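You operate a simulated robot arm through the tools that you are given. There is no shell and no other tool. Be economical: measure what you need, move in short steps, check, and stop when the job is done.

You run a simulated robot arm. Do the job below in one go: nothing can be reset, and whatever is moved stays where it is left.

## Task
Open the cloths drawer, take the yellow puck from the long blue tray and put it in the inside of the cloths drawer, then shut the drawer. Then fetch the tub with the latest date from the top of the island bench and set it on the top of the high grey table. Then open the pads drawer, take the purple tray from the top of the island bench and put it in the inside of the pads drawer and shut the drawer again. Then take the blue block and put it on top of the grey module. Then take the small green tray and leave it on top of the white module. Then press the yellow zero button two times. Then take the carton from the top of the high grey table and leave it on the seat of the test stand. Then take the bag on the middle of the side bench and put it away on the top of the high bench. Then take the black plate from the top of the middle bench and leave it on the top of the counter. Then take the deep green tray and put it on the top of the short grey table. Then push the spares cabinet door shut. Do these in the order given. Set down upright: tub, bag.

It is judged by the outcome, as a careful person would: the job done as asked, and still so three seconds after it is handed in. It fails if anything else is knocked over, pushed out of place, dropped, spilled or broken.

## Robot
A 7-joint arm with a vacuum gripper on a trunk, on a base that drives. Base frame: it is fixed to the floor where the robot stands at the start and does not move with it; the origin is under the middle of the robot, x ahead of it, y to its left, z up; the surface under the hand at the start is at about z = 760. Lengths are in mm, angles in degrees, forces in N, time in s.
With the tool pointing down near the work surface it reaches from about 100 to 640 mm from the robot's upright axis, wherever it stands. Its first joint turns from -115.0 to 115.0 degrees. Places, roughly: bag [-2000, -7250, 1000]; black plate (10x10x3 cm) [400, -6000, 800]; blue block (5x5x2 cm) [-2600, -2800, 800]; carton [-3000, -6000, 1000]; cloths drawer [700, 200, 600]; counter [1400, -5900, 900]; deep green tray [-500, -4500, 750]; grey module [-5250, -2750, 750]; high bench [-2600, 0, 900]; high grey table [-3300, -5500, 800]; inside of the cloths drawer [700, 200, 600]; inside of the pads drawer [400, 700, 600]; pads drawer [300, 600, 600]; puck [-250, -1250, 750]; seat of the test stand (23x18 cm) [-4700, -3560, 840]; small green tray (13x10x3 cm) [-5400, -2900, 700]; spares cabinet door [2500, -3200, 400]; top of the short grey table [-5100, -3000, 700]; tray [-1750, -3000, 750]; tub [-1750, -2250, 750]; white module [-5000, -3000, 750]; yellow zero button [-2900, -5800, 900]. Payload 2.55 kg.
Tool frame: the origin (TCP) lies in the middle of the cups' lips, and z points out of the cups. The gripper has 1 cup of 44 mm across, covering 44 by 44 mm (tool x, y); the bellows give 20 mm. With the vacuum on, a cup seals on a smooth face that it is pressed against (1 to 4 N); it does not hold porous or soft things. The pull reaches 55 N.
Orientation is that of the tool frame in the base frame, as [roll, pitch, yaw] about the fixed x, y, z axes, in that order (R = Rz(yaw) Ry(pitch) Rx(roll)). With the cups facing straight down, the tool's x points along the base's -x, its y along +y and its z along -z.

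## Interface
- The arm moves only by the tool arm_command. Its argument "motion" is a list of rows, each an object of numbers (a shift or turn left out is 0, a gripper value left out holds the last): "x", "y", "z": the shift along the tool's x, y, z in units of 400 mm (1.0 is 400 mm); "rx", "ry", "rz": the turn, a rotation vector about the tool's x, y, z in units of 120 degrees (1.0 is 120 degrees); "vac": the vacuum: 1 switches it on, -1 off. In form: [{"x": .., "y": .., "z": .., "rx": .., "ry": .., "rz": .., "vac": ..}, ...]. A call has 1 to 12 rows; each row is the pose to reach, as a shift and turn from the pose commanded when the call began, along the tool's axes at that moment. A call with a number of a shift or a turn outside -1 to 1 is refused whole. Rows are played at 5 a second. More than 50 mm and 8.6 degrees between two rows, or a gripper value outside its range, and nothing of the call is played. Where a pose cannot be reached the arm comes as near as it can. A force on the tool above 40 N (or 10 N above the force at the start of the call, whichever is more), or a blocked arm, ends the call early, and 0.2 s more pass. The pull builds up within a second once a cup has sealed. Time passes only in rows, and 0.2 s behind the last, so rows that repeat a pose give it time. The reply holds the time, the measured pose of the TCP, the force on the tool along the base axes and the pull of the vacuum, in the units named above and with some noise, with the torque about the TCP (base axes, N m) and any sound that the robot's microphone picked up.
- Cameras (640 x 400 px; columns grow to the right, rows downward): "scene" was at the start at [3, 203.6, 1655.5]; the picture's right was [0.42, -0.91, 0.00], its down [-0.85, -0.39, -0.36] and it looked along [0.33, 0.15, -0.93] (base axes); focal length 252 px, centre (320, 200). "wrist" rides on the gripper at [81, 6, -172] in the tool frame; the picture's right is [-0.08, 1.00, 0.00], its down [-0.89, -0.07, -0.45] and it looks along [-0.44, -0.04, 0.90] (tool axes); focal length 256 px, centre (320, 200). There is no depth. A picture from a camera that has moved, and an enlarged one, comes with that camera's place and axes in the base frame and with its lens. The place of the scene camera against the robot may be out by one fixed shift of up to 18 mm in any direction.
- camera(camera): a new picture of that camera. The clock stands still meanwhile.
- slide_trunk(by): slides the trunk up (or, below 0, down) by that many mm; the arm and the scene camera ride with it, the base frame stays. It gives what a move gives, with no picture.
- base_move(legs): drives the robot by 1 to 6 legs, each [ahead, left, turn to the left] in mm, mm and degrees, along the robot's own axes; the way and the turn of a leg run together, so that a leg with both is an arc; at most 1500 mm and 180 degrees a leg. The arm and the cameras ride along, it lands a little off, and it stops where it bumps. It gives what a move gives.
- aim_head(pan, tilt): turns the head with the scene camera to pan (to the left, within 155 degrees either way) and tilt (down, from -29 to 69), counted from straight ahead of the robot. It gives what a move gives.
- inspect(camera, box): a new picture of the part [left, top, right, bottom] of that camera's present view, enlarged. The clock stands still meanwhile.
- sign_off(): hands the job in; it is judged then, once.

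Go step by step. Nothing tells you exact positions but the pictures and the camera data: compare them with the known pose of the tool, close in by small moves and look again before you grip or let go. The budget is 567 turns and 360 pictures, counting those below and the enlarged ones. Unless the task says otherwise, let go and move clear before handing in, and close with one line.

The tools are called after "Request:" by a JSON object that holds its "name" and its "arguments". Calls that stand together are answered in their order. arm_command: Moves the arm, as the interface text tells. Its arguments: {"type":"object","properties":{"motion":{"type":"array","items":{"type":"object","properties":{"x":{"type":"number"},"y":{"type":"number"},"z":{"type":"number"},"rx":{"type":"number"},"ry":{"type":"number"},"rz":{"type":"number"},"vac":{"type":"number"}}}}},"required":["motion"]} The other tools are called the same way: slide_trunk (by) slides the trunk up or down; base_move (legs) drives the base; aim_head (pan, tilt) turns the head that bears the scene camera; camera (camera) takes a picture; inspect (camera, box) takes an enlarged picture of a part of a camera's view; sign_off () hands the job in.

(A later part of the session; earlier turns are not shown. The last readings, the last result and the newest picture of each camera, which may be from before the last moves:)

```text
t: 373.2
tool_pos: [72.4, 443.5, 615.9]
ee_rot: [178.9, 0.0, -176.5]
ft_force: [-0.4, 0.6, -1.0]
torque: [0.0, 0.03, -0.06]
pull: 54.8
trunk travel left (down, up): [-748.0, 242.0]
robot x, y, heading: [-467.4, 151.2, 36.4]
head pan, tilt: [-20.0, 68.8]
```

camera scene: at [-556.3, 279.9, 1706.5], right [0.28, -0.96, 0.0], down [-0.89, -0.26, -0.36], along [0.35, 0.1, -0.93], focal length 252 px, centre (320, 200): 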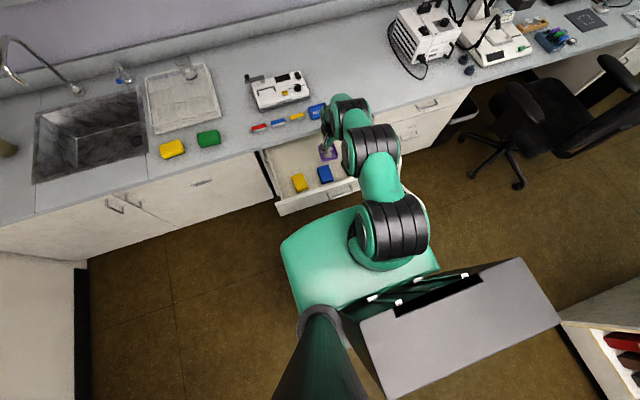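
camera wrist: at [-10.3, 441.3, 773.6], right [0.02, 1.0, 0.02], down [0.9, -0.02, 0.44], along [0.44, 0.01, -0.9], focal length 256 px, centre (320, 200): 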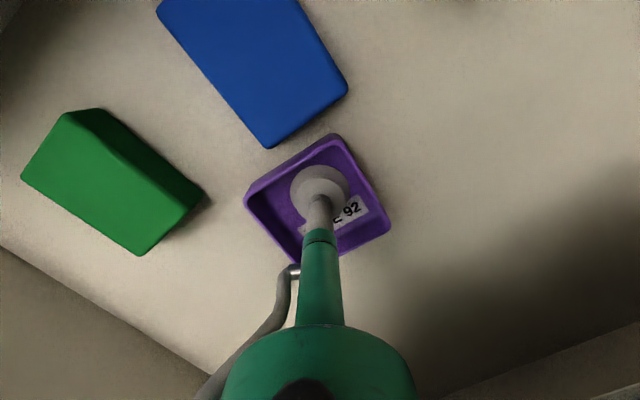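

Request:
{"name": "camera", "arguments": {"camera": "wrist"}}

Request:
{"name": "camera", "arguments": {"camera": "scene"}}

```text
269 pictures are left
camera wrist: at [-7.7, 442.3, 788.4], right [0.02, 1.0, 0.02], down [0.9, -0.03, 0.44], along [0.44, 0.01, -0.9], focal length 256 px, centre (320, 200)
```

wrist: 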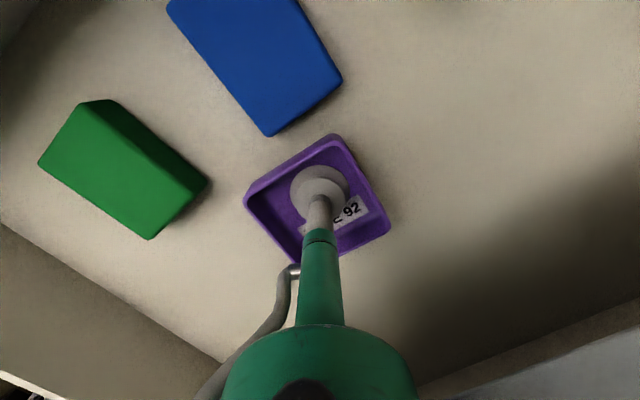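

```text
268 pictures are left
camera scene: at [-555.1, 280.6, 1628.8], right [0.28, -0.96, 0.0], down [-0.89, -0.26, -0.36], along [0.35, 0.1, -0.93], focal length 252 px, centre (320, 200)
```

scene: 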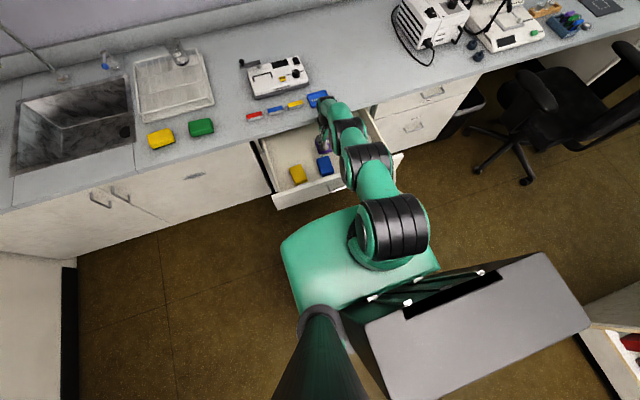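

Request:
{"name": "slide_trunk", "arguments": {"by": -9}}

Request:
{"name": "slide_trunk", "arguments": {"by": -5}}

```text
t: 373.7
tool_pos: [65.7, 441.2, 599.4]
ee_rot: [179.1, -0.7, -176.5]
ft_force: [-1.3, 0.2, -16.5]
torque: [-0.22, -0.32, 0.01]
pull: 55.1
trunk travel left (down, up): [-739.0, 251.0]
robot x, y, heading: [-472.6, 154.8, 36.5]
head pan, tilt: [-20.0, 68.8]
```

```text
t: 374.3
tool_pos: [70.3, 444.0, 600.3]
ee_rot: [178.9, -0.1, -176.4]
ft_force: [-2.4, 2.0, -5.8]
torque: [-0.46, -0.01, -0.04]
pull: 54.8
trunk travel left (down, up): [-734.0, 256.0]
robot x, y, heading: [-468.4, 155.9, 36.3]
head pan, tilt: [-20.0, 68.8]
```

The tray is down on the drawer floor. I release and rise.

Request:
{"name": "arm_command", "arguments": {"motion": [{"vac": -1}, {"vac": -1}, {"vac": -1}, {"vac": -1}, {"vac": -1}, {"vac": -1}]}}

Request:
{"name": "slide_trunk", "arguments": {"by": 60}}

Request:
{"name": "camera", "arguments": {"camera": "wrist"}}

```text
t: 375.7
tool_pos: [69.6, 443.2, 600.1]
ee_rot: [178.9, -0.3, -176.5]
ft_force: [0.6, 0.0, -0.7]
torque: [0.0, -0.01, 0.04]
pull: 0.1
trunk travel left (down, up): [-734.0, 256.0]
robot x, y, heading: [-470.0, 152.6, 36.3]
head pan, tilt: [-20.0, 68.8]
```

```text
t: 376.7
tool_pos: [69.9, 442.8, 658.9]
ee_rot: [178.9, -0.2, -176.5]
ft_force: [0.3, 0.0, -0.2]
torque: [-0.01, 0.0, -0.04]
pull: 0.1
trunk travel left (down, up): [-794.0, 196.0]
robot x, y, heading: [-468.2, 157.9, 36.3]
head pan, tilt: [-20.0, 68.8]
```

```text
267 pictures are left
camera wrist: at [-9.6, 441.3, 832.5], right [0.02, 1.0, 0.02], down [0.9, -0.02, 0.44], along [0.44, 0.01, -0.9], focal length 256 px, centre (320, 200)
```

wrist: 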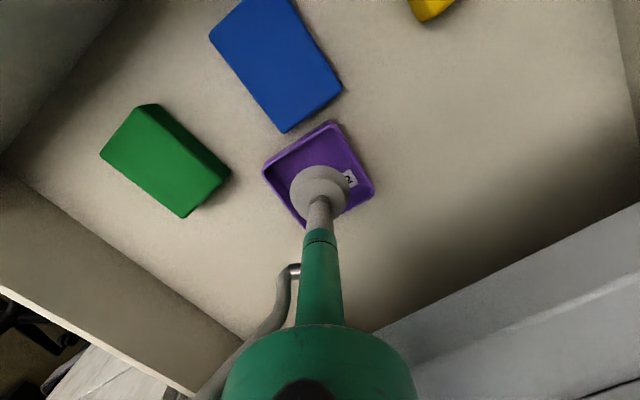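

The tray lies flat behind the pads. I rise, back off and set up the push pose.

Request:
{"name": "slide_trunk", "arguments": {"by": 190}}

Request:
{"name": "base_move", "arguments": {"legs": [[-395, -139, 0]]}}

Request:
{"name": "slide_trunk", "arguments": {"by": -215}}

Request:
{"name": "arm_command", "arguments": {"motion": [{"x": 0.0583, "y": 0.0457, "z": -0.08, "rz": -0.0275}, {"x": 0.1166, "y": 0.0914, "z": -0.16, "rz": -0.055}, {"x": 0.1749, "y": 0.1371, "z": -0.24, "rz": -0.0825}, {"x": 0.2332, "y": 0.1828, "z": -0.32, "rz": -0.11}, {"x": 0.2915, "y": 0.2285, "z": -0.4, "rz": -0.1375}, {"x": 0.3498, "y": 0.2742, "z": -0.48, "rz": -0.165}, {"x": 0.4081, "y": 0.3199, "z": -0.56, "rz": -0.1925}, {"x": 0.4664, "y": 0.3656, "z": -0.64, "rz": -0.22}, {"x": 0.5247, "y": 0.4113, "z": -0.72, "rz": -0.2475}, {"x": 0.583, "y": 0.457, "z": -0.8, "rz": -0.275}, {"x": 0.583, "y": 0.457, "z": -0.8, "rz": -0.275}]}}

Request:
{"name": "arm_command", "arguments": {"motion": [{"x": -0.05, "ry": -0.068}, {"x": -0.1, "ry": -0.136}, {"x": -0.15, "ry": -0.204}, {"x": -0.2, "ry": -0.272}, {"x": -0.25, "ry": -0.34}, {"x": -0.3, "ry": -0.408}, {"x": -0.35, "ry": -0.476}, {"x": -0.4, "ry": -0.544}, {"x": -0.45, "ry": -0.612}, {"x": -0.5, "ry": -0.68}, {"x": -0.55, "ry": -0.735}, {"x": -0.55, "ry": -0.735}]}}

```text
t: 378.8
tool_pos: [69.2, 443.6, 849.3]
ee_rot: [178.9, -0.3, -176.6]
ft_force: [-0.4, -1.0, 0.3]
torque: [0.01, -0.01, 0.02]
pull: 0.0
trunk travel left (down, up): [-984.0, 6.0]
robot x, y, heading: [-469.8, 152.7, 36.4]
head pan, tilt: [-20.0, 68.8]
```

```text
t: 381.3
tool_pos: [-167.8, 95.9, 849.4]
ee_rot: [178.9, -0.2, -176.8]
ft_force: [0.4, 0.1, 0.7]
torque: [0.03, -0.03, 0.01]
pull: 0.0
trunk travel left (down, up): [-984.0, 6.0]
robot x, y, heading: [-707.5, -189.3, 35.9]
head pan, tilt: [-20.0, 68.8]
```

```text
t: 383.6
tool_pos: [-167.8, 95.3, 635.7]
ee_rot: [178.9, -0.2, -176.8]
ft_force: [0.7, 1.2, 0.2]
torque: [-0.02, 0.02, 0.04]
pull: 0.1
trunk travel left (down, up): [-769.0, 221.0]
robot x, y, heading: [-710.4, -188.9, 35.8]
head pan, tilt: [-20.0, 68.8]
```

```text
t: 386.0
tool_pos: [-407.8, 260.4, 958.3]
ee_rot: [178.9, 0.3, -143.8]
ft_force: [0.5, 0.0, -0.2]
torque: [-0.04, 0.04, -0.03]
pull: 0.0
trunk travel left (down, up): [-769.0, 221.0]
robot x, y, heading: [-707.7, -189.6, 35.9]
head pan, tilt: [-20.0, 68.8]
```

```text
t: 388.6
tool_pos: [-230.5, 390.2, 961.0]
ee_rot: [138.3, 88.4, 174.4]
ft_force: [-0.3, 0.4, 0.6]
torque: [0.01, -0.02, -0.03]
pull: 0.1
trunk travel left (down, up): [-769.0, 221.0]
robot x, y, heading: [-706.7, -186.6, 35.9]
head pan, tilt: [-20.0, 68.8]
```

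Request:
{"name": "slide_trunk", "arguments": {"by": -309}}

Request:
{"name": "base_move", "arguments": {"legs": [[360, 0, 0.1]]}}

Request:
{"name": "arm_command", "arguments": {"motion": [{"z": 0.02}, {"z": 0.04}, {"z": 0.06}, {"z": 0.06}]}}

Request:
{"name": "aim_head", "arguments": {"pan": 0, "tilt": 55}}

Request:
{"name": "camera", "arguments": {"camera": "scene"}}

```text
t: 391.7
tool_pos: [-229.5, 388.9, 651.4]
ee_rot: [142.8, 88.2, 178.9]
ft_force: [0.0, 0.8, 0.0]
torque: [0.01, 0.0, 0.01]
pull: 0.1
trunk travel left (down, up): [-460.0, 530.0]
robot x, y, heading: [-709.8, -187.9, 36.1]
head pan, tilt: [-20.0, 68.8]
```

```text
t: 394.0
tool_pos: [59.7, 597.1, 652.2]
ee_rot: [143.2, 88.2, 179.3]
ft_force: [0.7, -0.5, -0.2]
torque: [0.0, -0.01, -0.02]
pull: 0.0
trunk travel left (down, up): [-460.0, 530.0]
robot x, y, heading: [-416.6, 21.2, 35.9]
head pan, tilt: [-20.0, 68.8]
```

```text
t: 395.0
tool_pos: [78.3, 610.4, 650.6]
ee_rot: [142.6, 88.3, 178.6]
ft_force: [-3.7, -2.0, 1.9]
torque: [-0.01, 0.01, 0.0]
pull: 0.0
trunk travel left (down, up): [-460.0, 530.0]
robot x, y, heading: [-420.5, 22.6, 35.9]
head pan, tilt: [-20.0, 68.8]
```

```text
t: 395.8
tool_pos: [77.4, 610.7, 650.8]
ee_rot: [142.4, 88.3, 178.4]
ft_force: [-3.3, -1.0, 0.6]
torque: [-0.09, 0.01, 0.01]
pull: 0.1
trunk travel left (down, up): [-460.0, 530.0]
robot x, y, heading: [-418.2, 17.2, 35.9]
head pan, tilt: [0.0, 55.0]
```

```text
266 pictures are left
camera scene: at [-501.3, 172.3, 1355.9], right [0.58, -0.81, 0.0], down [-0.66, -0.48, -0.57], along [0.47, 0.34, -0.82], focal length 252 px, centre (320, 200)
```

scene: 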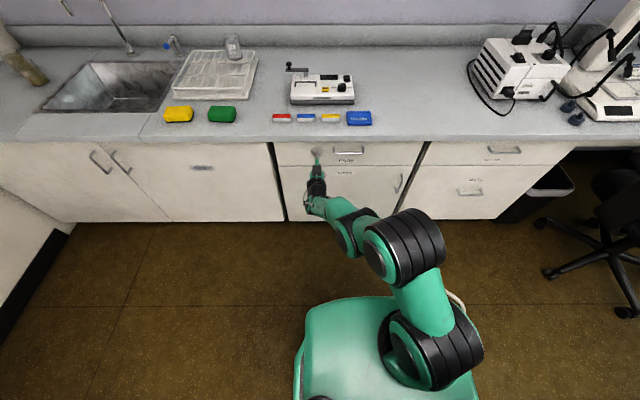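

Request:
{"name": "arm_command", "arguments": {"motion": [{"z": 0.015}, {"z": 0.03}, {"z": 0.03}]}}

Request:
{"name": "inspect", "arguments": {"camera": "scene", "box": [260, 130, 420, 230]}}

```text
t: 396.6
tool_pos: [85.6, 615.9, 649.7]
ee_rot: [143.4, 88.3, 179.6]
ft_force: [-20.7, -18.4, 4.8]
torque: [0.08, 0.24, 0.08]
pull: 0.1
trunk travel left (down, up): [-460.0, 530.0]
robot x, y, heading: [-419.6, 19.5, 36.0]
head pan, tilt: [0.0, 55.0]
```

```text
4.00 times, centred on (340, 180) of scene
camera zoom: at [-504.0, 169.7, 1356.1], right [0.59, -0.81, 0.0], down [-0.66, -0.48, -0.58], along [0.47, 0.34, -0.82], focal length 1008 px, centre (240, 280)
```

zoom: 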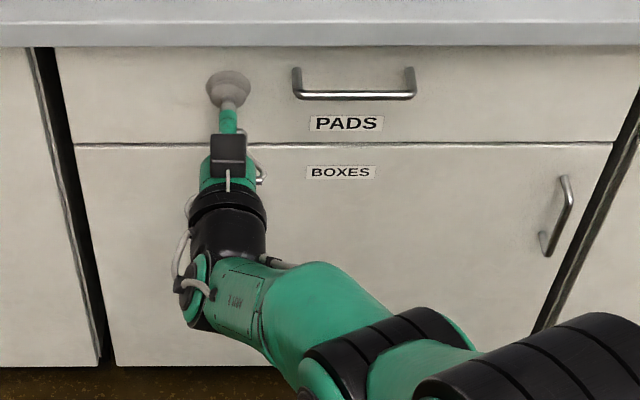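

The pads drawer is fully shut. Next the blue block on the far end of the island: I fold the arm and drive down the aisle.

Request:
{"name": "base_move", "arguments": {"legs": [[-330, 0, 0]]}}

Request:
{"name": "slide_trunk", "arguments": {"by": 309}}

Request:
{"name": "arm_command", "arguments": {"motion": [{"z": -0.05, "ry": 0.068}, {"z": -0.1, "ry": 0.136}, {"z": -0.15, "ry": 0.204}, {"z": -0.2, "ry": 0.272}, {"z": -0.25, "ry": 0.34}, {"z": -0.3, "ry": 0.408}, {"z": -0.35, "ry": 0.476}, {"z": -0.4, "ry": 0.544}, {"z": -0.45, "ry": 0.612}, {"z": -0.5, "ry": 0.68}, {"z": -0.55, "ry": 0.735}, {"z": -0.55, "ry": 0.735}]}}

Request:
{"name": "arm_command", "arguments": {"motion": [{"x": 0.06, "y": -0.08}, {"x": 0.12, "y": -0.16}, {"x": 0.18, "y": -0.24}, {"x": 0.24, "y": -0.32}, {"x": 0.24, "y": -0.4}, {"x": 0.24, "y": -0.45}]}}

Request:
{"name": "base_move", "arguments": {"legs": [[0, 100, 0], [0, 0, -90], [0, -1500, 0], [0, -1500, 0]]}}

```text
t: 398.8
tool_pos: [-178.7, 424.3, 650.1]
ee_rot: [142.4, 88.2, 178.3]
ft_force: [-0.5, 0.1, -0.1]
torque: [-0.01, 0.01, -0.02]
pull: 0.1
trunk travel left (down, up): [-460.0, 530.0]
robot x, y, heading: [-685.9, -174.1, 35.3]
head pan, tilt: [0.0, 55.0]
```

```text
t: 401.9
tool_pos: [-178.7, 424.2, 958.2]
ee_rot: [142.9, 88.2, 178.8]
ft_force: [0.6, -0.8, 0.8]
torque: [0.02, -0.02, 0.01]
pull: 0.0
trunk travel left (down, up): [-769.0, 221.0]
robot x, y, heading: [-691.0, -173.2, 35.7]
head pan, tilt: [0.0, 55.0]
```

```text
t: 404.5
tool_pos: [-355.7, 293.9, 964.4]
ee_rot: [178.9, 0.3, -144.1]
ft_force: [-0.3, -0.3, -0.4]
torque: [0.01, 0.01, -0.01]
pull: 0.1
trunk travel left (down, up): [-769.0, 221.0]
robot x, y, heading: [-685.2, -173.5, 35.9]
head pan, tilt: [0.0, 55.0]
```

```text
t: 405.9
tool_pos: [-328.8, 93.1, 958.9]
ee_rot: [178.9, 0.4, -144.1]
ft_force: [-1.1, 0.0, 0.5]
torque: [0.02, -0.03, 0.02]
pull: 0.1
trunk travel left (down, up): [-769.0, 221.0]
robot x, y, heading: [-685.6, -176.7, 35.7]
head pan, tilt: [0.0, 55.0]
```

```text
t: 424.8
tool_pos: [-2891.8, -2188.4, 959.3]
ee_rot: [179.0, 0.4, 124.7]
ft_force: [0.1, 0.4, -0.3]
torque: [0.04, -0.01, 0.01]
pull: 0.1
trunk travel left (down, up): [-769.0, 221.0]
robot x, y, heading: [-3153.7, -1822.4, -55.5]
head pan, tilt: [0.0, 55.0]
```

Request:
{"name": "base_move", "arguments": {"legs": [[0, -150, 1.5], [620, 0, 0]]}}

Request:
{"name": "camera", "arguments": {"camera": "wrist"}}

Request:
{"name": "camera", "arguments": {"camera": "scene"}}

```text
t: 429.2
tool_pos: [-2637.5, -2767.8, 958.3]
ee_rot: [179.0, 0.4, 126.6]
ft_force: [0.1, -0.5, 0.5]
torque: [-0.01, 0.02, -0.01]
pull: 0.0
trunk travel left (down, up): [-769.0, 221.0]
robot x, y, heading: [-2910.6, -2411.1, -53.8]
head pan, tilt: [0.0, 55.0]
```

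```text
264 pictures are left
camera wrist: at [-2684.9, -2700.8, 1131.5], right [0.85, 0.53, 0.02], down [0.47, -0.76, 0.45], along [0.25, -0.37, -0.89], focal length 256 px, centre (320, 200)
```

wrist: 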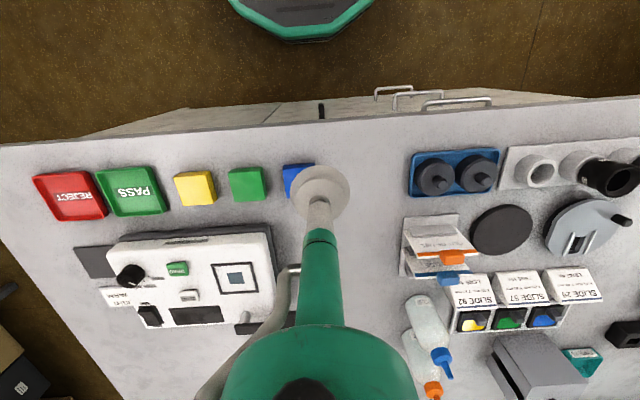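

```text
263 pictures are left
camera scene: at [-2750.0, -2314.6, 1664.9], right [-0.81, -0.59, 0.0], down [-0.49, 0.66, -0.57], along [0.34, -0.46, -0.82], focal length 252 px, centre (320, 200)
```

scene: 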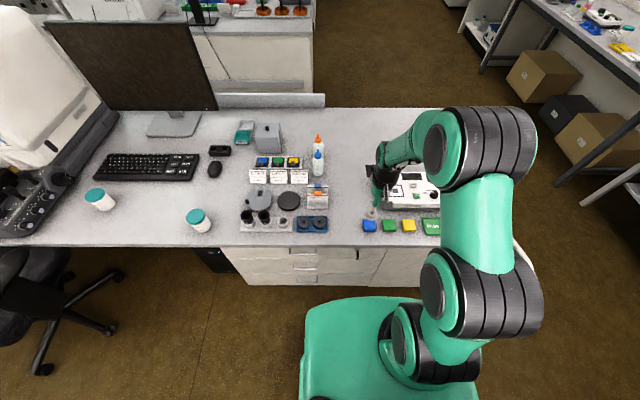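

Request:
{"name": "arm_command", "arguments": {"motion": [{"x": -0.073, "y": -0.04}, {"x": -0.147, "y": -0.079}, {"x": -0.147, "y": -0.079, "z": 0.11}, {"x": -0.147, "y": -0.079, "z": 0.22}, {"x": -0.147, "y": -0.079, "z": 0.29}, {"x": -0.147, "y": -0.079, "z": 0.29}]}}

Request:
{"name": "camera", "arguments": {"camera": "wrist"}}

```text
t: 430.6
tool_pos: [-2628.9, -2833.3, 842.4]
ee_rot: [178.8, 0.4, 126.6]
ft_force: [-0.5, 0.8, 0.3]
torque: [0.0, 0.0, 0.02]
pull: 0.0
trunk travel left (down, up): [-769.0, 221.0]
robot x, y, heading: [-2911.4, -2411.7, -53.5]
head pan, tilt: [0.0, 55.0]
```

```text
262 pictures are left
camera wrist: at [-2674.1, -2765.4, 1015.6], right [0.85, 0.53, 0.02], down [0.47, -0.76, 0.45], along [0.25, -0.37, -0.89], focal length 256 px, centre (320, 200)
```

wrist: 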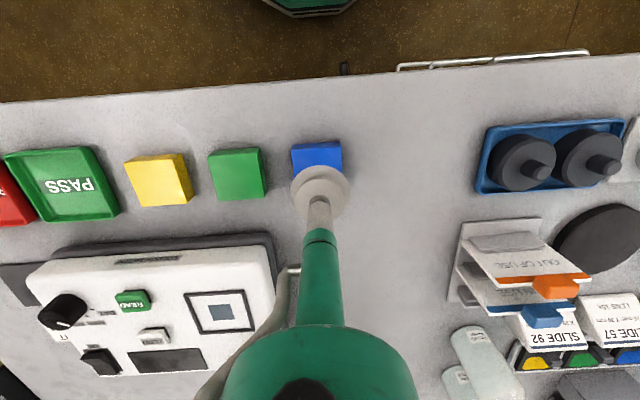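

Request:
{"name": "arm_command", "arguments": {"motion": [{"z": 0.05, "vac": 1}, {"z": 0.1}, {"z": 0.13}, {"z": 0.145}, {"z": 0.155}, {"z": 0.155}]}}

```text
t: 432.0
tool_pos: [-2626.3, -2833.5, 781.2]
ee_rot: [178.9, 0.4, 126.6]
ft_force: [0.8, 0.1, 0.0]
torque: [-0.09, -0.03, 0.0]
pull: 54.6
trunk travel left (down, up): [-769.0, 221.0]
robot x, y, heading: [-2911.3, -2414.7, -53.5]
head pan, tilt: [0.0, 55.0]
```

Request:
{"name": "arm_command", "arguments": {"motion": [{"z": -0.05}, {"z": -0.15}, {"z": -0.25}, {"z": -0.35}, {"z": -0.45}, {"z": -0.5}]}}

Request:
{"name": "camera", "arguments": {"camera": "wrist"}}

```text
t: 433.4
tool_pos: [-2630.8, -2833.9, 981.1]
ee_rot: [179.0, 0.3, 126.6]
ft_force: [0.6, -0.8, -1.4]
torque: [-0.08, -0.04, 0.01]
pull: 54.7
trunk travel left (down, up): [-769.0, 221.0]
robot x, y, heading: [-2911.8, -2412.7, -53.7]
head pan, tilt: [0.0, 55.0]
```

```text
261 pictures are left
camera wrist: at [-2677.2, -2765.5, 1153.0], right [0.85, 0.53, 0.02], down [0.47, -0.76, 0.45], along [0.25, -0.37, -0.89], focal length 256 px, centre (320, 200)
```

wrist: 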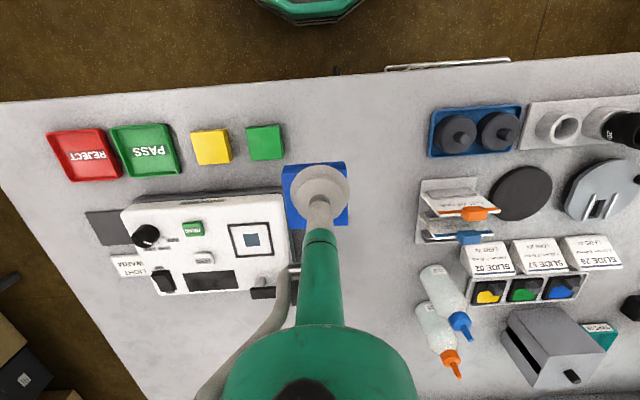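

Block held. I back off, turn to face the far wall and drive toward the short grey table.

Request:
{"name": "base_move", "arguments": {"legs": [[-600, 0, 0], [0, 0, -90], [1100, 0, 0]]}}

Request:
{"name": "aim_head", "arguments": {"pan": 0, "tilt": 30}}

Request:
{"name": "camera", "arguments": {"camera": "scene"}}

```text
t: 445.9
tool_pos: [-4571.0, -2898.3, 980.1]
ee_rot: [178.9, 0.4, 37.5]
ft_force: [0.1, -0.6, -0.4]
torque: [0.03, -0.02, 0.0]
pull: 0.1
trunk travel left (down, up): [-769.0, 221.0]
robot x, y, heading: [-4157.6, -2612.6, -142.8]
head pan, tilt: [0.0, 55.0]
```

```text
t: 446.8
tool_pos: [-4571.2, -2898.2, 979.7]
ee_rot: [178.8, 0.4, 37.5]
ft_force: [0.8, 0.9, -0.2]
torque: [0.01, 0.01, -0.01]
pull: 0.0
trunk travel left (down, up): [-769.0, 221.0]
robot x, y, heading: [-4153.6, -2613.9, -142.5]
head pan, tilt: [0.0, 30.0]
```

```text
260 pictures are left
camera scene: at [-4059.2, -2767.1, 1700.9], right [-0.61, 0.8, 0.0], down [0.4, 0.3, -0.87], along [-0.69, -0.52, -0.5], focal length 252 px, centre (320, 200)
```

scene: 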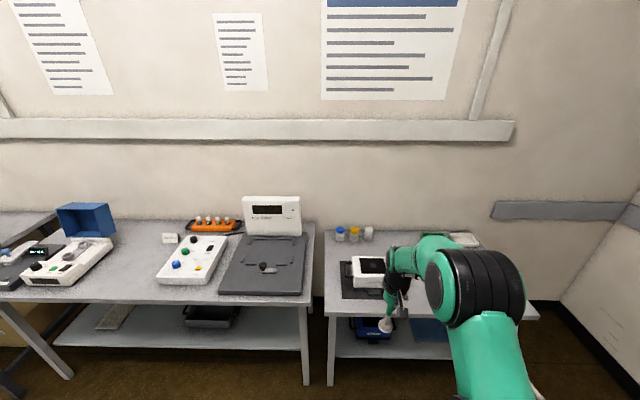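

The pull reads zero: the block has come off during the drive. I look for it.

Request:
{"name": "camera", "arguments": {"camera": "wrist"}}

Request:
{"name": "aim_head", "arguments": {"pan": 0, "tilt": 60}}

Request:
{"name": "camera", "arguments": {"camera": "scene"}}

Request:
{"name": "aim_head", "arguments": {"pan": 150, "tilt": 40}}

Request:
{"name": "camera", "arguments": {"camera": "scene"}}

Request:
{"name": "aim_head", "arguments": {"pan": -150, "tilt": 40}}

Request:
{"name": "camera", "arguments": {"camera": "scene"}}

```text
259 pictures are left
camera wrist: at [-4503.4, -2851.1, 1152.5], right [0.54, -0.84, 0.02], down [-0.75, -0.48, 0.45], along [-0.37, -0.26, -0.89], focal length 256 px, centre (320, 200)
```

wrist: 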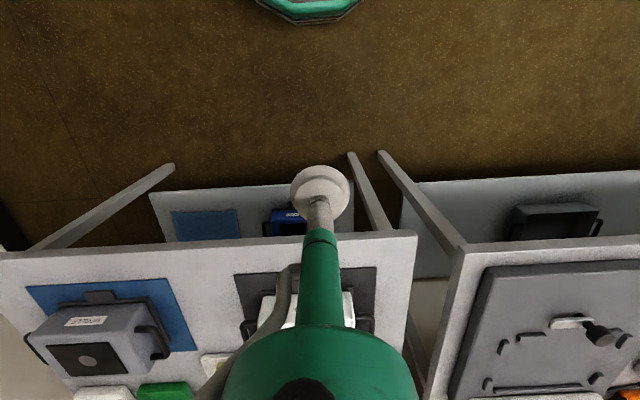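

```text
t: 447.8
tool_pos: [-4570.8, -2899.1, 980.6]
ee_rot: [179.1, 0.4, 37.6]
ft_force: [-0.3, -1.0, -0.8]
torque: [-0.03, 0.01, -0.02]
pull: 0.0
trunk travel left (down, up): [-769.0, 221.0]
robot x, y, heading: [-4154.3, -2610.3, -142.7]
head pan, tilt: [0.0, 60.0]
```

```text
258 pictures are left
camera scene: at [-4040.3, -2752.7, 1658.9], right [-0.61, 0.8, 0.0], down [0.69, 0.52, -0.5], along [-0.4, -0.3, -0.87], focal length 252 px, centre (320, 200)
```

scene: 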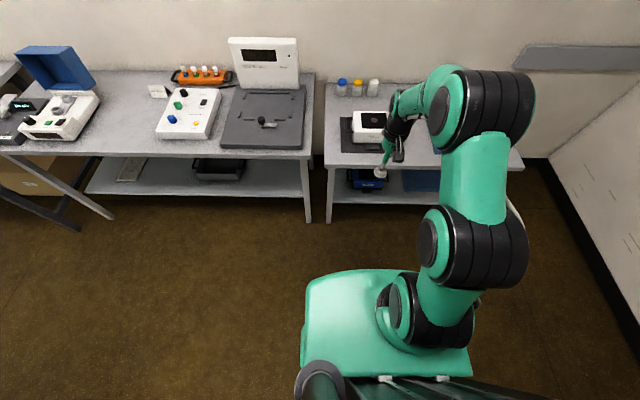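

```text
t: 450.1
tool_pos: [-4571.2, -2897.9, 979.3]
ee_rot: [178.9, 0.4, 37.5]
ft_force: [0.3, 0.3, -0.3]
torque: [0.02, 0.02, 0.03]
pull: 0.0
trunk travel left (down, up): [-769.0, 221.0]
robot x, y, heading: [-4152.2, -2617.3, -142.7]
head pan, tilt: [150.0, 40.0]
```

```text
257 pictures are left
camera scene: at [-3902.9, -2701.5, 1685.6], right [0.13, -0.99, 0.0], down [-0.64, -0.08, -0.77], along [0.76, 0.1, -0.64], focal length 252 px, centre (320, 200)
```

scene: 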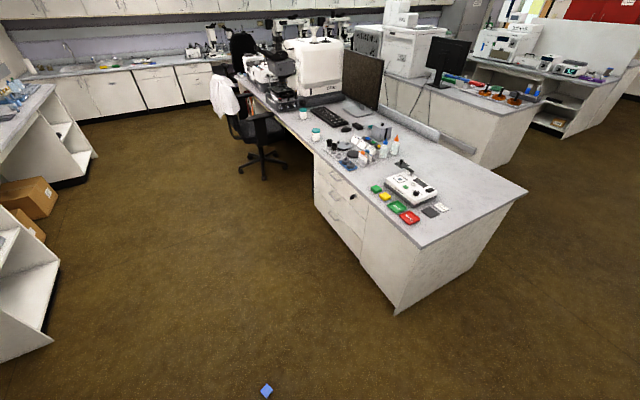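

```text
t: 454.2
tool_pos: [-4569.8, -2898.8, 980.0]
ee_rot: [179.0, 0.4, 37.5]
ft_force: [-0.3, -0.4, 0.3]
torque: [0.02, -0.01, 0.02]
pull: 0.0
trunk travel left (down, up): [-769.0, 221.0]
robot x, y, heading: [-4155.5, -2608.5, -142.8]
head pan, tilt: [-150.0, 40.0]
```

```text
256 pictures are left
camera scene: at [-3954.4, -2633.8, 1685.6], right [0.92, -0.39, 0.0], down [-0.25, -0.59, -0.77], along [0.3, 0.71, -0.64], focal length 252 px, centre (320, 200)
```

scene: 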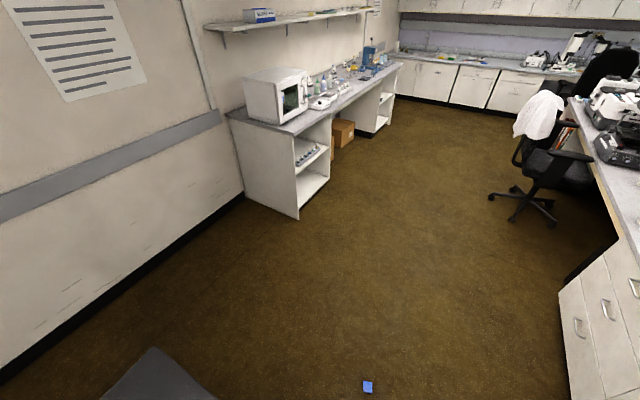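

The block lies on the floor near (-3560,-2360). I turn around to face it and lower the trunk to pick it up again.

Request:
{"name": "base_move", "arguments": {"legs": [[0, 0, 166], [-90, 0, 0]]}}

Request:
{"name": "slide_trunk", "arguments": {"by": -400}}

Request:
{"name": "aim_head", "arguments": {"pan": 0, "tilt": 55}}

Request:
{"name": "camera", "arguments": {"camera": "scene"}}

Request:
{"name": "camera", "arguments": {"camera": "wrist"}}

```text
t: 462.0
tool_pos: [-3758.9, -2478.2, 980.7]
ee_rot: [178.8, 0.3, -157.9]
ft_force: [-0.2, -0.1, 0.2]
torque: [0.04, -0.03, -0.01]
pull: 0.0
trunk travel left (down, up): [-769.0, 221.0]
robot x, y, heading: [-4236.6, -2645.0, 22.2]
head pan, tilt: [-150.0, 40.0]
```

```text
t: 465.9
tool_pos: [-3759.2, -2478.1, 579.2]
ee_rot: [178.9, 0.4, -157.9]
ft_force: [0.1, 0.7, -0.1]
torque: [0.01, -0.01, 0.0]
pull: 0.0
trunk travel left (down, up): [-369.0, 621.0]
robot x, y, heading: [-4235.4, -2645.9, 22.0]
head pan, tilt: [-150.0, 40.0]
```

```text
t: 468.2
tool_pos: [-3758.6, -2477.6, 579.6]
ee_rot: [178.9, 0.5, -157.8]
ft_force: [0.6, 0.1, -0.6]
torque: [-0.02, -0.05, -0.01]
pull: 0.1
trunk travel left (down, up): [-369.0, 621.0]
robot x, y, heading: [-4236.7, -2645.0, 22.2]
head pan, tilt: [0.0, 55.0]
```

```text
255 pictures are left
camera scene: at [-4279.2, -2472.8, 1264.9], right [0.37, -0.93, 0.0], down [-0.76, -0.31, -0.57], along [0.53, 0.21, -0.82], focal length 252 px, centre (320, 200)
```

scene: 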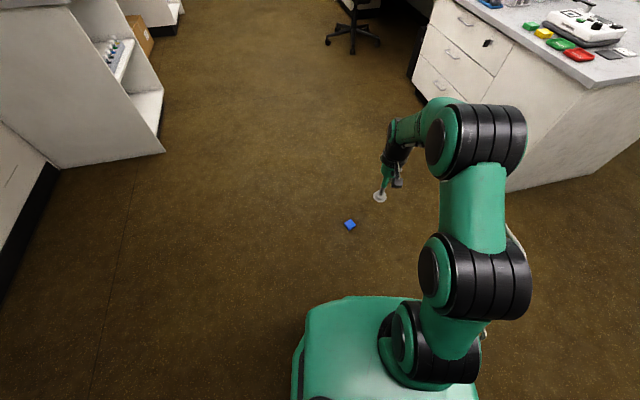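

```text
254 pictures are left
camera wrist: at [-3835.0, -2505.4, 752.5], right [-0.3, 0.95, 0.02], down [0.85, 0.26, 0.45], along [0.42, 0.15, -0.89], focal length 256 px, centre (320, 200)
```

wrist: 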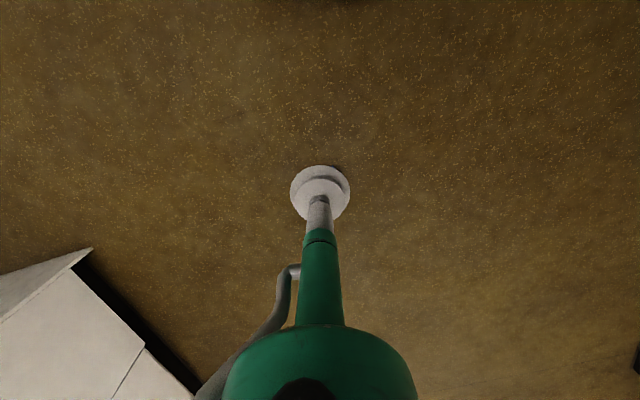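

Request:
{"name": "base_move", "arguments": {"legs": [[200, 0, 0]]}}

Request:
{"name": "slide_trunk", "arguments": {"by": -340}}

Request:
{"name": "camera", "arguments": {"camera": "wrist"}}

```text
t: 469.8
tool_pos: [-3574.5, -2402.3, 579.5]
ee_rot: [179.0, 0.3, -157.8]
ft_force: [0.0, 0.0, 0.0]
torque: [0.0, 0.0, -0.03]
pull: 0.0
trunk travel left (down, up): [-369.0, 621.0]
robot x, y, heading: [-4052.5, -2572.3, 22.1]
head pan, tilt: [0.0, 55.0]
```

```text
t: 473.1
tool_pos: [-3573.5, -2403.1, 238.6]
ee_rot: [179.0, 0.5, -157.8]
ft_force: [-0.6, 0.1, -0.4]
torque: [0.0, -0.01, 0.0]
pull: 0.1
trunk travel left (down, up): [-29.0, 961.0]
robot x, y, heading: [-4054.3, -2570.9, 21.9]
head pan, tilt: [0.0, 55.0]
```

```text
253 pictures are left
camera wrist: at [-3650.4, -2430.6, 412.5], right [-0.3, 0.95, 0.02], down [0.85, 0.26, 0.45], along [0.42, 0.15, -0.89], focal length 256 px, centre (320, 200)
```

wrist: 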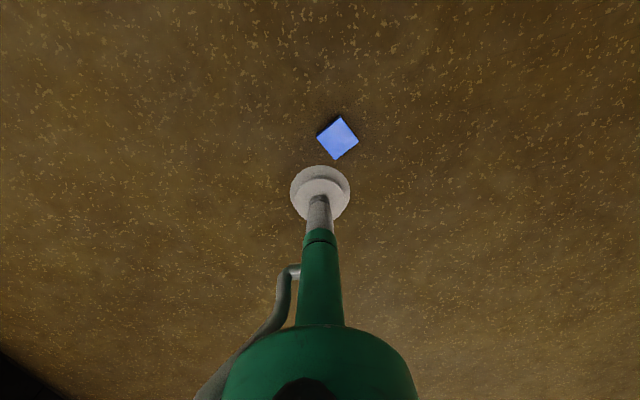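

Request:
{"name": "arm_command", "arguments": {"motion": [{"x": -0.015, "y": 0.036, "rx": 0.0083}, {"x": -0.029, "y": 0.072, "z": 0.1, "rx": 0.0083}, {"x": -0.029, "y": 0.072, "z": 0.2, "rx": 0.0083}, {"x": -0.029, "y": 0.072, "z": 0.3, "rx": 0.0083}, {"x": -0.029, "y": 0.072, "z": 0.38, "rx": 0.0083}, {"x": -0.029, "y": 0.072, "z": 0.38, "rx": 0.0083}]}}

Request:
{"name": "camera", "arguments": {"camera": "wrist"}}

```text
t: 474.5
tool_pos: [-3576.2, -2369.9, 89.7]
ee_rot: [179.9, 0.4, -157.8]
ft_force: [0.0, -0.1, -0.9]
torque: [-0.01, -0.02, 0.01]
pull: 0.0
trunk travel left (down, up): [-29.0, 961.0]
robot x, y, heading: [-4054.6, -2568.4, 22.3]
head pan, tilt: [0.0, 55.0]
```

```text
252 pictures are left
camera wrist: at [-3652.8, -2394.8, 261.4], right [-0.3, 0.95, 0.0], down [0.85, 0.27, 0.45], along [0.43, 0.14, -0.89], focal length 256 px, centre (320, 200)
```

wrist: 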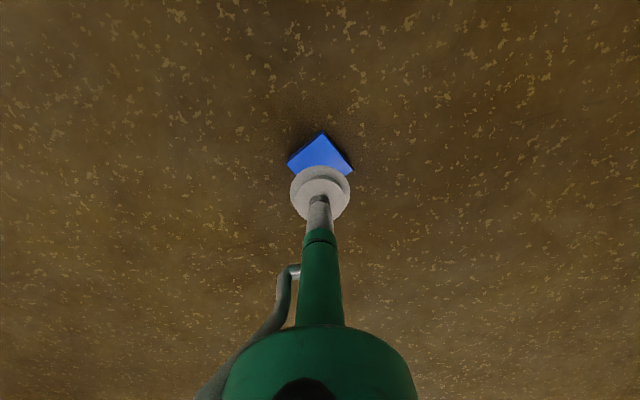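

Request:
{"name": "arm_command", "arguments": {"motion": [{"x": -0.004, "z": 0.06}, {"x": -0.004, "z": 0.12}, {"x": -0.004, "z": 0.12}]}}

Request:
{"name": "inspect", "arguments": {"camera": "wrist", "box": [240, 130, 400, 230]}}

```text
t: 475.3
tool_pos: [-3572.5, -2368.2, 40.7]
ee_rot: [179.9, 0.4, -157.8]
ft_force: [0.3, -0.1, 0.6]
torque: [-0.03, 0.02, -0.02]
pull: 0.0
trunk travel left (down, up): [-29.0, 961.0]
robot x, y, heading: [-4050.2, -2572.5, 22.2]
head pan, tilt: [0.0, 55.0]
```

```text
4.00 times, centred on (320, 180) of wrist
camera zoom: at [-3649.9, -2392.9, 213.6], right [-0.3, 0.95, 0.0], down [0.85, 0.27, 0.45], along [0.43, 0.14, -0.89], focal length 1024 px, centre (320, 280)
```

zoom: 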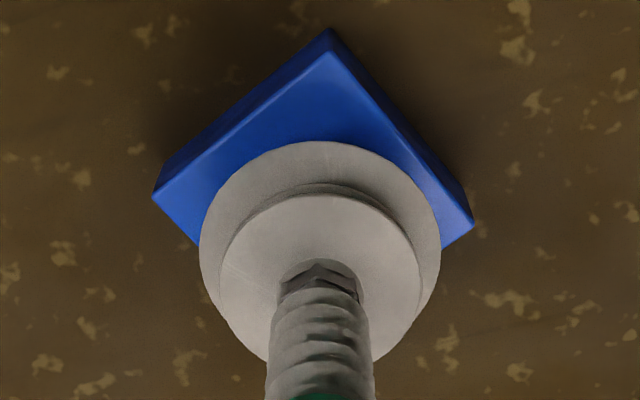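

Centered within ~2 mm. I press and seal.

Request:
{"name": "arm_command", "arguments": {"motion": [{"z": 0.03, "vac": 1}, {"z": 0.045}, {"z": 0.055}, {"z": 0.06}, {"z": 0.06}, {"z": 0.06}]}}

Request:
{"name": "arm_command", "arguments": {"motion": [{"z": -0.03}, {"z": -0.1}, {"z": -0.2}, {"z": -0.3}, {"z": -0.4}, {"z": -0.5}, {"z": -0.55}]}}

Request:
{"name": "inspect", "arguments": {"camera": "wrist", "box": [240, 130, 400, 230]}}

```text
t: 476.7
tool_pos: [-3573.2, -2366.7, 17.3]
ee_rot: [179.9, 0.4, -157.8]
ft_force: [-10.1, 1.1, 20.8]
torque: [-0.26, 0.3, -0.1]
pull: 54.4
trunk travel left (down, up): [-29.0, 961.0]
robot x, y, heading: [-4050.7, -2570.9, 22.1]
head pan, tilt: [0.0, 55.0]
```

```text
t: 478.3
tool_pos: [-3573.7, -2368.2, 235.0]
ee_rot: [179.9, 0.3, -157.8]
ft_force: [0.7, -0.4, -0.2]
torque: [0.01, 0.02, -0.01]
pull: 54.7
trunk travel left (down, up): [-29.0, 961.0]
robot x, y, heading: [-4054.0, -2575.1, 22.1]
head pan, tilt: [0.0, 55.0]
```

```text
4.00 times, centred on (320, 180) of wrist
camera zoom: at [-3650.8, -2393.5, 408.1], right [-0.3, 0.95, 0.0], down [0.85, 0.27, 0.45], along [0.43, 0.14, -0.89], focal length 1024 px, centre (320, 280)
```

zoom: 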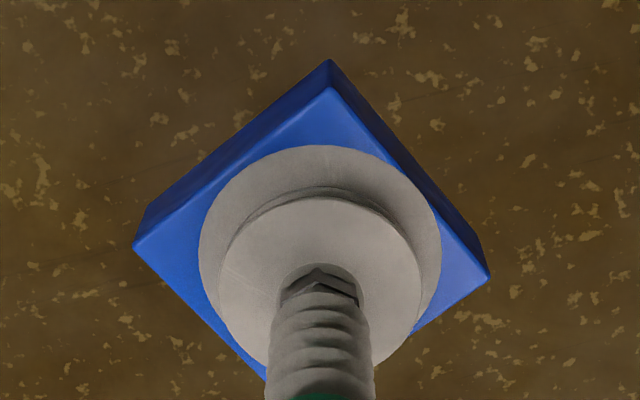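

Block held and centered. I raise the trunk and drive gently, checking the grip.

Request:
{"name": "slide_trunk", "arguments": {"by": 400}}

Request:
{"name": "slide_trunk", "arguments": {"by": 360}}

Request:
{"name": "base_move", "arguments": {"legs": [[0, 0, -83]]}}

Request:
{"name": "base_move", "arguments": {"legs": [[0, 0, -83]]}}

```text
t: 482.2
tool_pos: [-3573.4, -2368.7, 635.7]
ee_rot: [179.9, 0.4, -157.8]
ft_force: [0.6, 0.0, -0.9]
torque: [-0.04, -0.02, 0.03]
pull: 54.6
trunk travel left (down, up): [-429.0, 561.0]
robot x, y, heading: [-4052.4, -2570.9, 21.8]
head pan, tilt: [0.0, 55.0]
```

```text
t: 485.7
tool_pos: [-3572.8, -2368.5, 995.3]
ee_rot: [179.8, 0.5, -157.8]
ft_force: [-0.3, 1.0, -0.4]
torque: [0.0, -0.02, -0.01]
pull: 55.0
trunk travel left (down, up): [-789.0, 201.0]
robot x, y, heading: [-4051.8, -2568.7, 22.3]
head pan, tilt: [0.0, 55.0]
```

```text
t: 489.6
tool_pos: [-3789.6, -3018.0, 996.6]
ee_rot: [179.8, 0.4, 119.7]
ft_force: [0.9, -0.5, -1.3]
torque: [0.01, 0.01, 0.03]
pull: 54.9
trunk travel left (down, up): [-789.0, 201.0]
robot x, y, heading: [-4053.5, -2567.1, -60.4]
head pan, tilt: [0.0, 55.0]
```

```text
t: 493.6
tool_pos: [-4465.5, -2882.4, 995.2]
ee_rot: [179.8, 0.5, 36.5]
ft_force: [-0.2, 0.2, -1.3]
torque: [0.02, 0.02, -0.01]
pull: 54.9
trunk travel left (down, up): [-789.0, 201.0]
robot x, y, heading: [-4050.5, -2571.7, -143.9]
head pan, tilt: [0.0, 55.0]
```

Request:
{"name": "base_move", "arguments": {"legs": [[0, -560, 0]]}}

Request:
{"name": "base_move", "arguments": {"legs": [[280, 0, 0]]}}

Request:
{"name": "aim_head", "arguments": {"pan": 10, "tilt": 45}}

Request:
{"name": "camera", "arguments": {"camera": "scene"}}

Request:
{"name": "camera", "arguments": {"camera": "wrist"}}

```text
t: 496.7
tool_pos: [-4794.8, -2435.4, 994.6]
ee_rot: [179.9, 0.3, 36.4]
ft_force: [-0.9, 0.9, -1.1]
torque: [0.0, -0.01, 0.01]
pull: 54.4
trunk travel left (down, up): [-789.0, 201.0]
robot x, y, heading: [-4377.9, -2119.6, -143.9]
head pan, tilt: [0.0, 55.0]
```

```text
t: 498.7
tool_pos: [-5022.2, -2600.7, 994.0]
ee_rot: [180.0, 0.4, 36.4]
ft_force: [0.4, -0.5, -1.2]
torque: [0.0, -0.01, -0.01]
pull: 54.8
trunk travel left (down, up): [-789.0, 201.0]
robot x, y, heading: [-4607.8, -2291.4, -143.9]
head pan, tilt: [0.0, 55.0]
```

```text
t: 499.4
tool_pos: [-5021.4, -2600.0, 995.5]
ee_rot: [179.9, 0.5, 36.4]
ft_force: [-0.2, -0.2, -1.6]
torque: [0.01, 0.02, 0.01]
pull: 54.9
trunk travel left (down, up): [-789.0, 201.0]
robot x, y, heading: [-4606.0, -2290.3, -143.8]
head pan, tilt: [10.0, 45.0]
```

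```text
249 pictures are left
camera scene: at [-4498.0, -2450.4, 1698.3], right [-0.72, 0.69, 0.0], down [0.49, 0.51, -0.71], along [-0.49, -0.51, -0.71], focal length 252 px, centre (320, 200)
```

scene: 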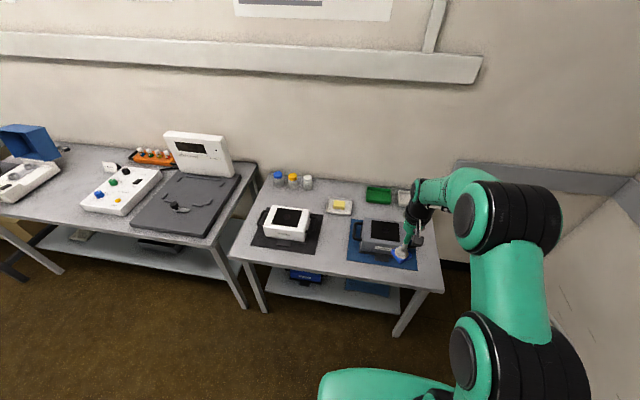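

```text
248 pictures are left
camera wrist: at [-4951.0, -2557.2, 1167.7], right [0.53, -0.85, 0.0], down [-0.76, -0.47, 0.45], along [-0.38, -0.24, -0.89], focal length 256 px, centre (320, 200)
```

wrist: 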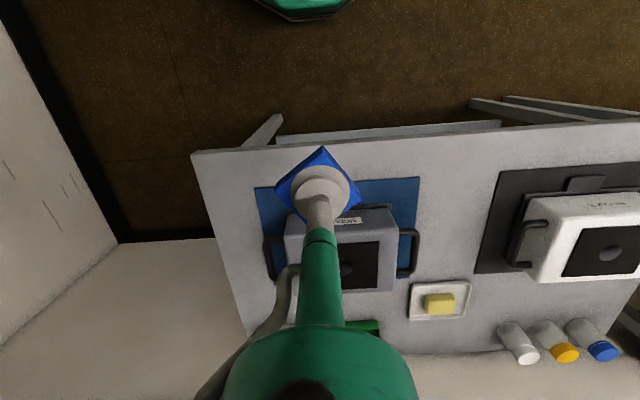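

Request:
{"name": "inspect", "arguments": {"camera": "scene", "box": [240, 170, 400, 270]}}

Request:
{"name": "inspect", "arguments": {"camera": "scene", "box": [340, 180, 436, 240]}}

```text
4.00 times, centred on (320, 220) of scene
camera zoom: at [-4498.0, -2450.4, 1698.3], right [-0.72, 0.69, 0.0], down [0.49, 0.51, -0.71], along [-0.49, -0.51, -0.71], focal length 1008 px, centre (320, 120)
```

zoom: 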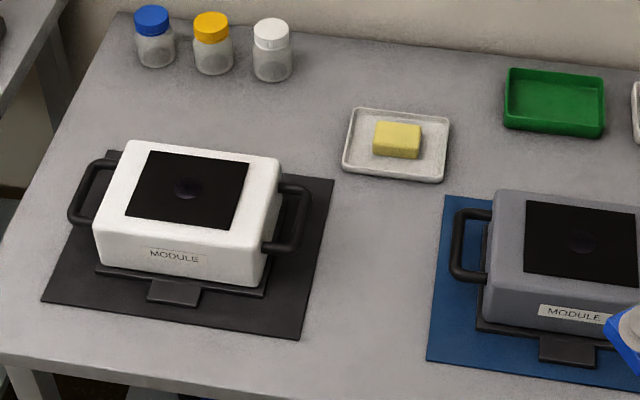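

```text
6.67 times, centred on (388, 210) of scene
camera zoom: at [-4498.0, -2450.4, 1698.3], right [-0.72, 0.69, 0.0], down [0.49, 0.51, -0.71], along [-0.49, -0.51, -0.71], focal length 1681 px, centre (-133, 133)
```

zoom: 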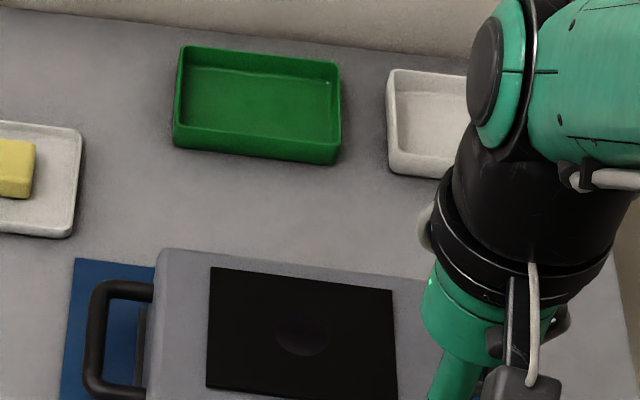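

Request:
{"name": "base_move", "arguments": {"legs": [[220, 0, 0]]}}

Request:
{"name": "camera", "arguments": {"camera": "wrist"}}

```text
t: 501.1
tool_pos: [-5195.6, -2730.7, 995.5]
ee_rot: [179.8, 0.3, 36.6]
ft_force: [0.0, -1.3, -1.3]
torque: [0.01, -0.03, 0.0]
pull: 54.9
trunk travel left (down, up): [-789.0, 201.0]
robot x, y, heading: [-4778.8, -2415.7, -143.7]
head pan, tilt: [10.0, 45.0]
```

```text
245 pictures are left
camera wrist: at [-5125.3, -2687.1, 1167.3], right [0.53, -0.85, 0.0], down [-0.76, -0.47, 0.45], along [-0.38, -0.24, -0.89], focal length 256 px, centre (320, 200)
```

wrist: 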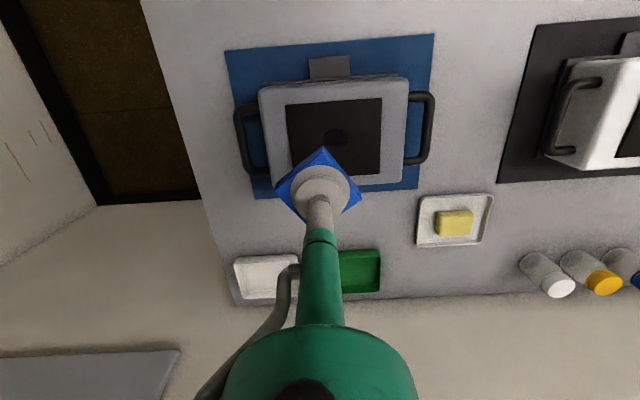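

Request:
{"name": "arm_command", "arguments": {"motion": [{"x": -0.012, "y": 0.0565}, {"x": -0.012, "y": 0.0565, "z": 0.1}, {"x": -0.012, "y": 0.0565, "z": 0.2}, {"x": -0.012, "y": 0.0565, "z": 0.28}, {"x": -0.012, "y": 0.0565, "z": 0.28}]}}

Request:
{"name": "camera", "arguments": {"camera": "wrist"}}

Request:
{"name": "inspect", "arguments": {"camera": "scene", "box": [320, 140, 480, 240]}}

```text
t: 502.3
tool_pos: [-5188.0, -2752.8, 883.3]
ee_rot: [179.9, 0.5, 36.5]
ft_force: [-0.9, -0.2, -0.7]
torque: [0.01, 0.02, 0.01]
pull: 55.0
trunk travel left (down, up): [-789.0, 201.0]
robot x, y, heading: [-4779.1, -2416.4, -143.5]
head pan, tilt: [10.0, 45.0]
```

```text
244 pictures are left
camera wrist: at [-5117.0, -2708.8, 1055.4], right [0.53, -0.85, 0.0], down [-0.76, -0.47, 0.45], along [-0.38, -0.24, -0.89], focal length 256 px, centre (320, 200)
```

wrist: 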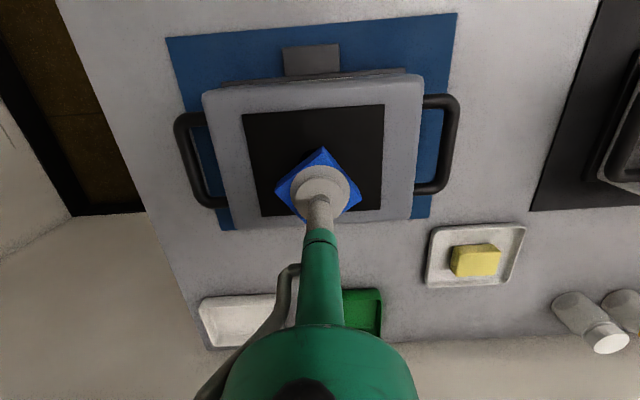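

```text
4.00 times, centred on (400, 190) of scene
camera zoom: at [-4671.5, -2578.2, 1698.4], right [-0.72, 0.69, 0.0], down [0.49, 0.51, -0.71], along [-0.49, -0.51, -0.71], focal length 1008 px, centre (0, 240)
```

zoom: 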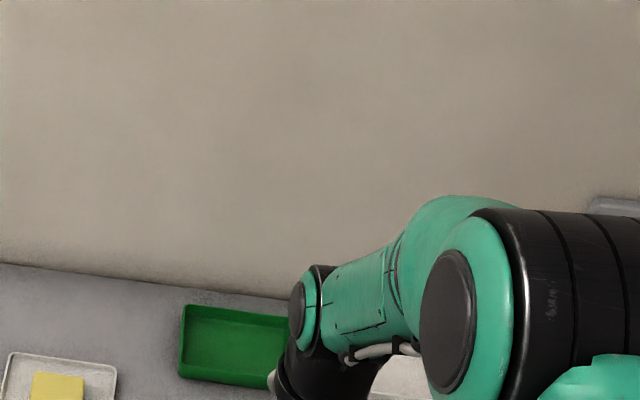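

Over the black pad. I make a small correction and lower until contact.

Request:
{"name": "arm_command", "arguments": {"motion": [{"x": -0.012, "y": -0.01, "z": 0.06}, {"x": -0.012, "y": -0.01, "z": 0.1}, {"x": -0.012, "y": -0.01, "z": 0.12}, {"x": -0.012, "y": -0.01, "z": 0.135}]}}

Request:
{"name": "camera", "arguments": {"camera": "wrist"}}

```text
t: 503.1
tool_pos: [-5201.4, -2757.7, 846.5]
ee_rot: [179.9, 1.8, 36.6]
ft_force: [2.3, 3.7, 21.4]
torque: [0.39, -0.33, -0.05]
pull: 54.7
trunk travel left (down, up): [-789.0, 201.0]
robot x, y, heading: [-4781.3, -2414.2, -143.6]
head pan, tilt: [10.0, 45.0]
stopped in row 3: the force on the tool passed its limit at 41 N (the readings are from after the stop); the commanded pose is now the measured one
```

```text
242 pictures are left
camera wrist: at [-5127.3, -2711.1, 1015.8], right [0.53, -0.85, 0.0], down [-0.75, -0.47, 0.47], along [-0.4, -0.25, -0.88], focal length 256 px, centre (320, 200)
```

wrist: 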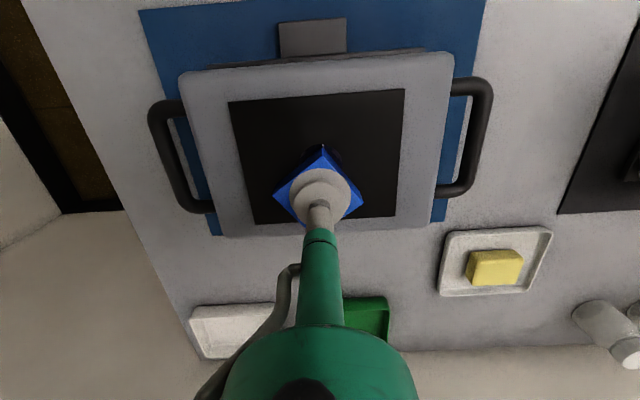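

The block touches down about 18 mm off the pad's middle; I lift slightly, recentre, and set it down.

Request:
{"name": "arm_command", "arguments": {"motion": [{"z": -0.03, "ry": 0.013}, {"x": 0.025, "z": -0.03, "ry": 0.013}, {"x": 0.045, "z": -0.03, "ry": 0.013}, {"x": 0.045, "z": -0.02, "ry": 0.013}, {"x": 0.045, "z": -0.01, "ry": 0.013}]}}

Request:
{"name": "arm_command", "arguments": {"motion": [{"z": 0.005}, {"z": 0.01}]}}

```text
t: 504.3
tool_pos: [-5184.5, -2745.6, 847.1]
ee_rot: [179.9, 0.0, 36.6]
ft_force: [-0.2, 0.1, 3.6]
torque: [-0.01, 0.09, -0.02]
pull: 54.1
trunk travel left (down, up): [-789.0, 201.0]
robot x, y, heading: [-4780.9, -2414.3, -143.8]
head pan, tilt: [10.0, 45.0]
```

```text
t: 504.9
tool_pos: [-5184.7, -2745.6, 845.6]
ee_rot: [179.9, 0.2, 36.7]
ft_force: [3.0, 1.3, 18.1]
torque: [-0.26, 0.57, 0.02]
pull: 54.5
trunk travel left (down, up): [-789.0, 201.0]
robot x, y, heading: [-4780.6, -2417.2, -143.5]
head pan, tilt: [10.0, 45.0]
```

Request:
{"name": "arm_command", "arguments": {"motion": [{"z": -0.01}, {"z": -0.01, "vac": -1}, {"z": -0.01}, {"z": -0.01}, {"z": -0.01}, {"z": -0.03}, {"z": -0.1}, {"z": -0.2}, {"z": -0.3}]}}

Request:
{"name": "camera", "arguments": {"camera": "wrist"}}

```text
t: 506.9
tool_pos: [-5183.3, -2744.5, 961.2]
ee_rot: [179.9, -0.2, 36.7]
ft_force: [0.9, 0.1, 0.3]
torque: [0.03, 0.02, -0.03]
pull: 0.0
trunk travel left (down, up): [-789.0, 201.0]
robot x, y, heading: [-4782.5, -2418.4, -143.7]
head pan, tilt: [10.0, 45.0]
```

```text
241 pictures are left
camera wrist: at [-5115.0, -2701.9, 1134.4], right [0.53, -0.85, 0.0], down [-0.76, -0.48, 0.44], along [-0.37, -0.24, -0.9], focal length 256 px, centre (320, 200)
```

wrist: 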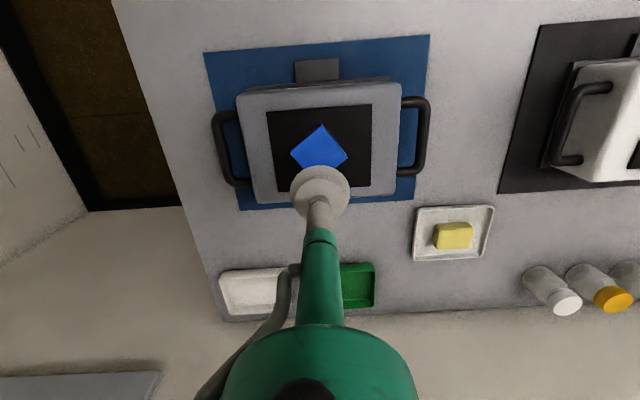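

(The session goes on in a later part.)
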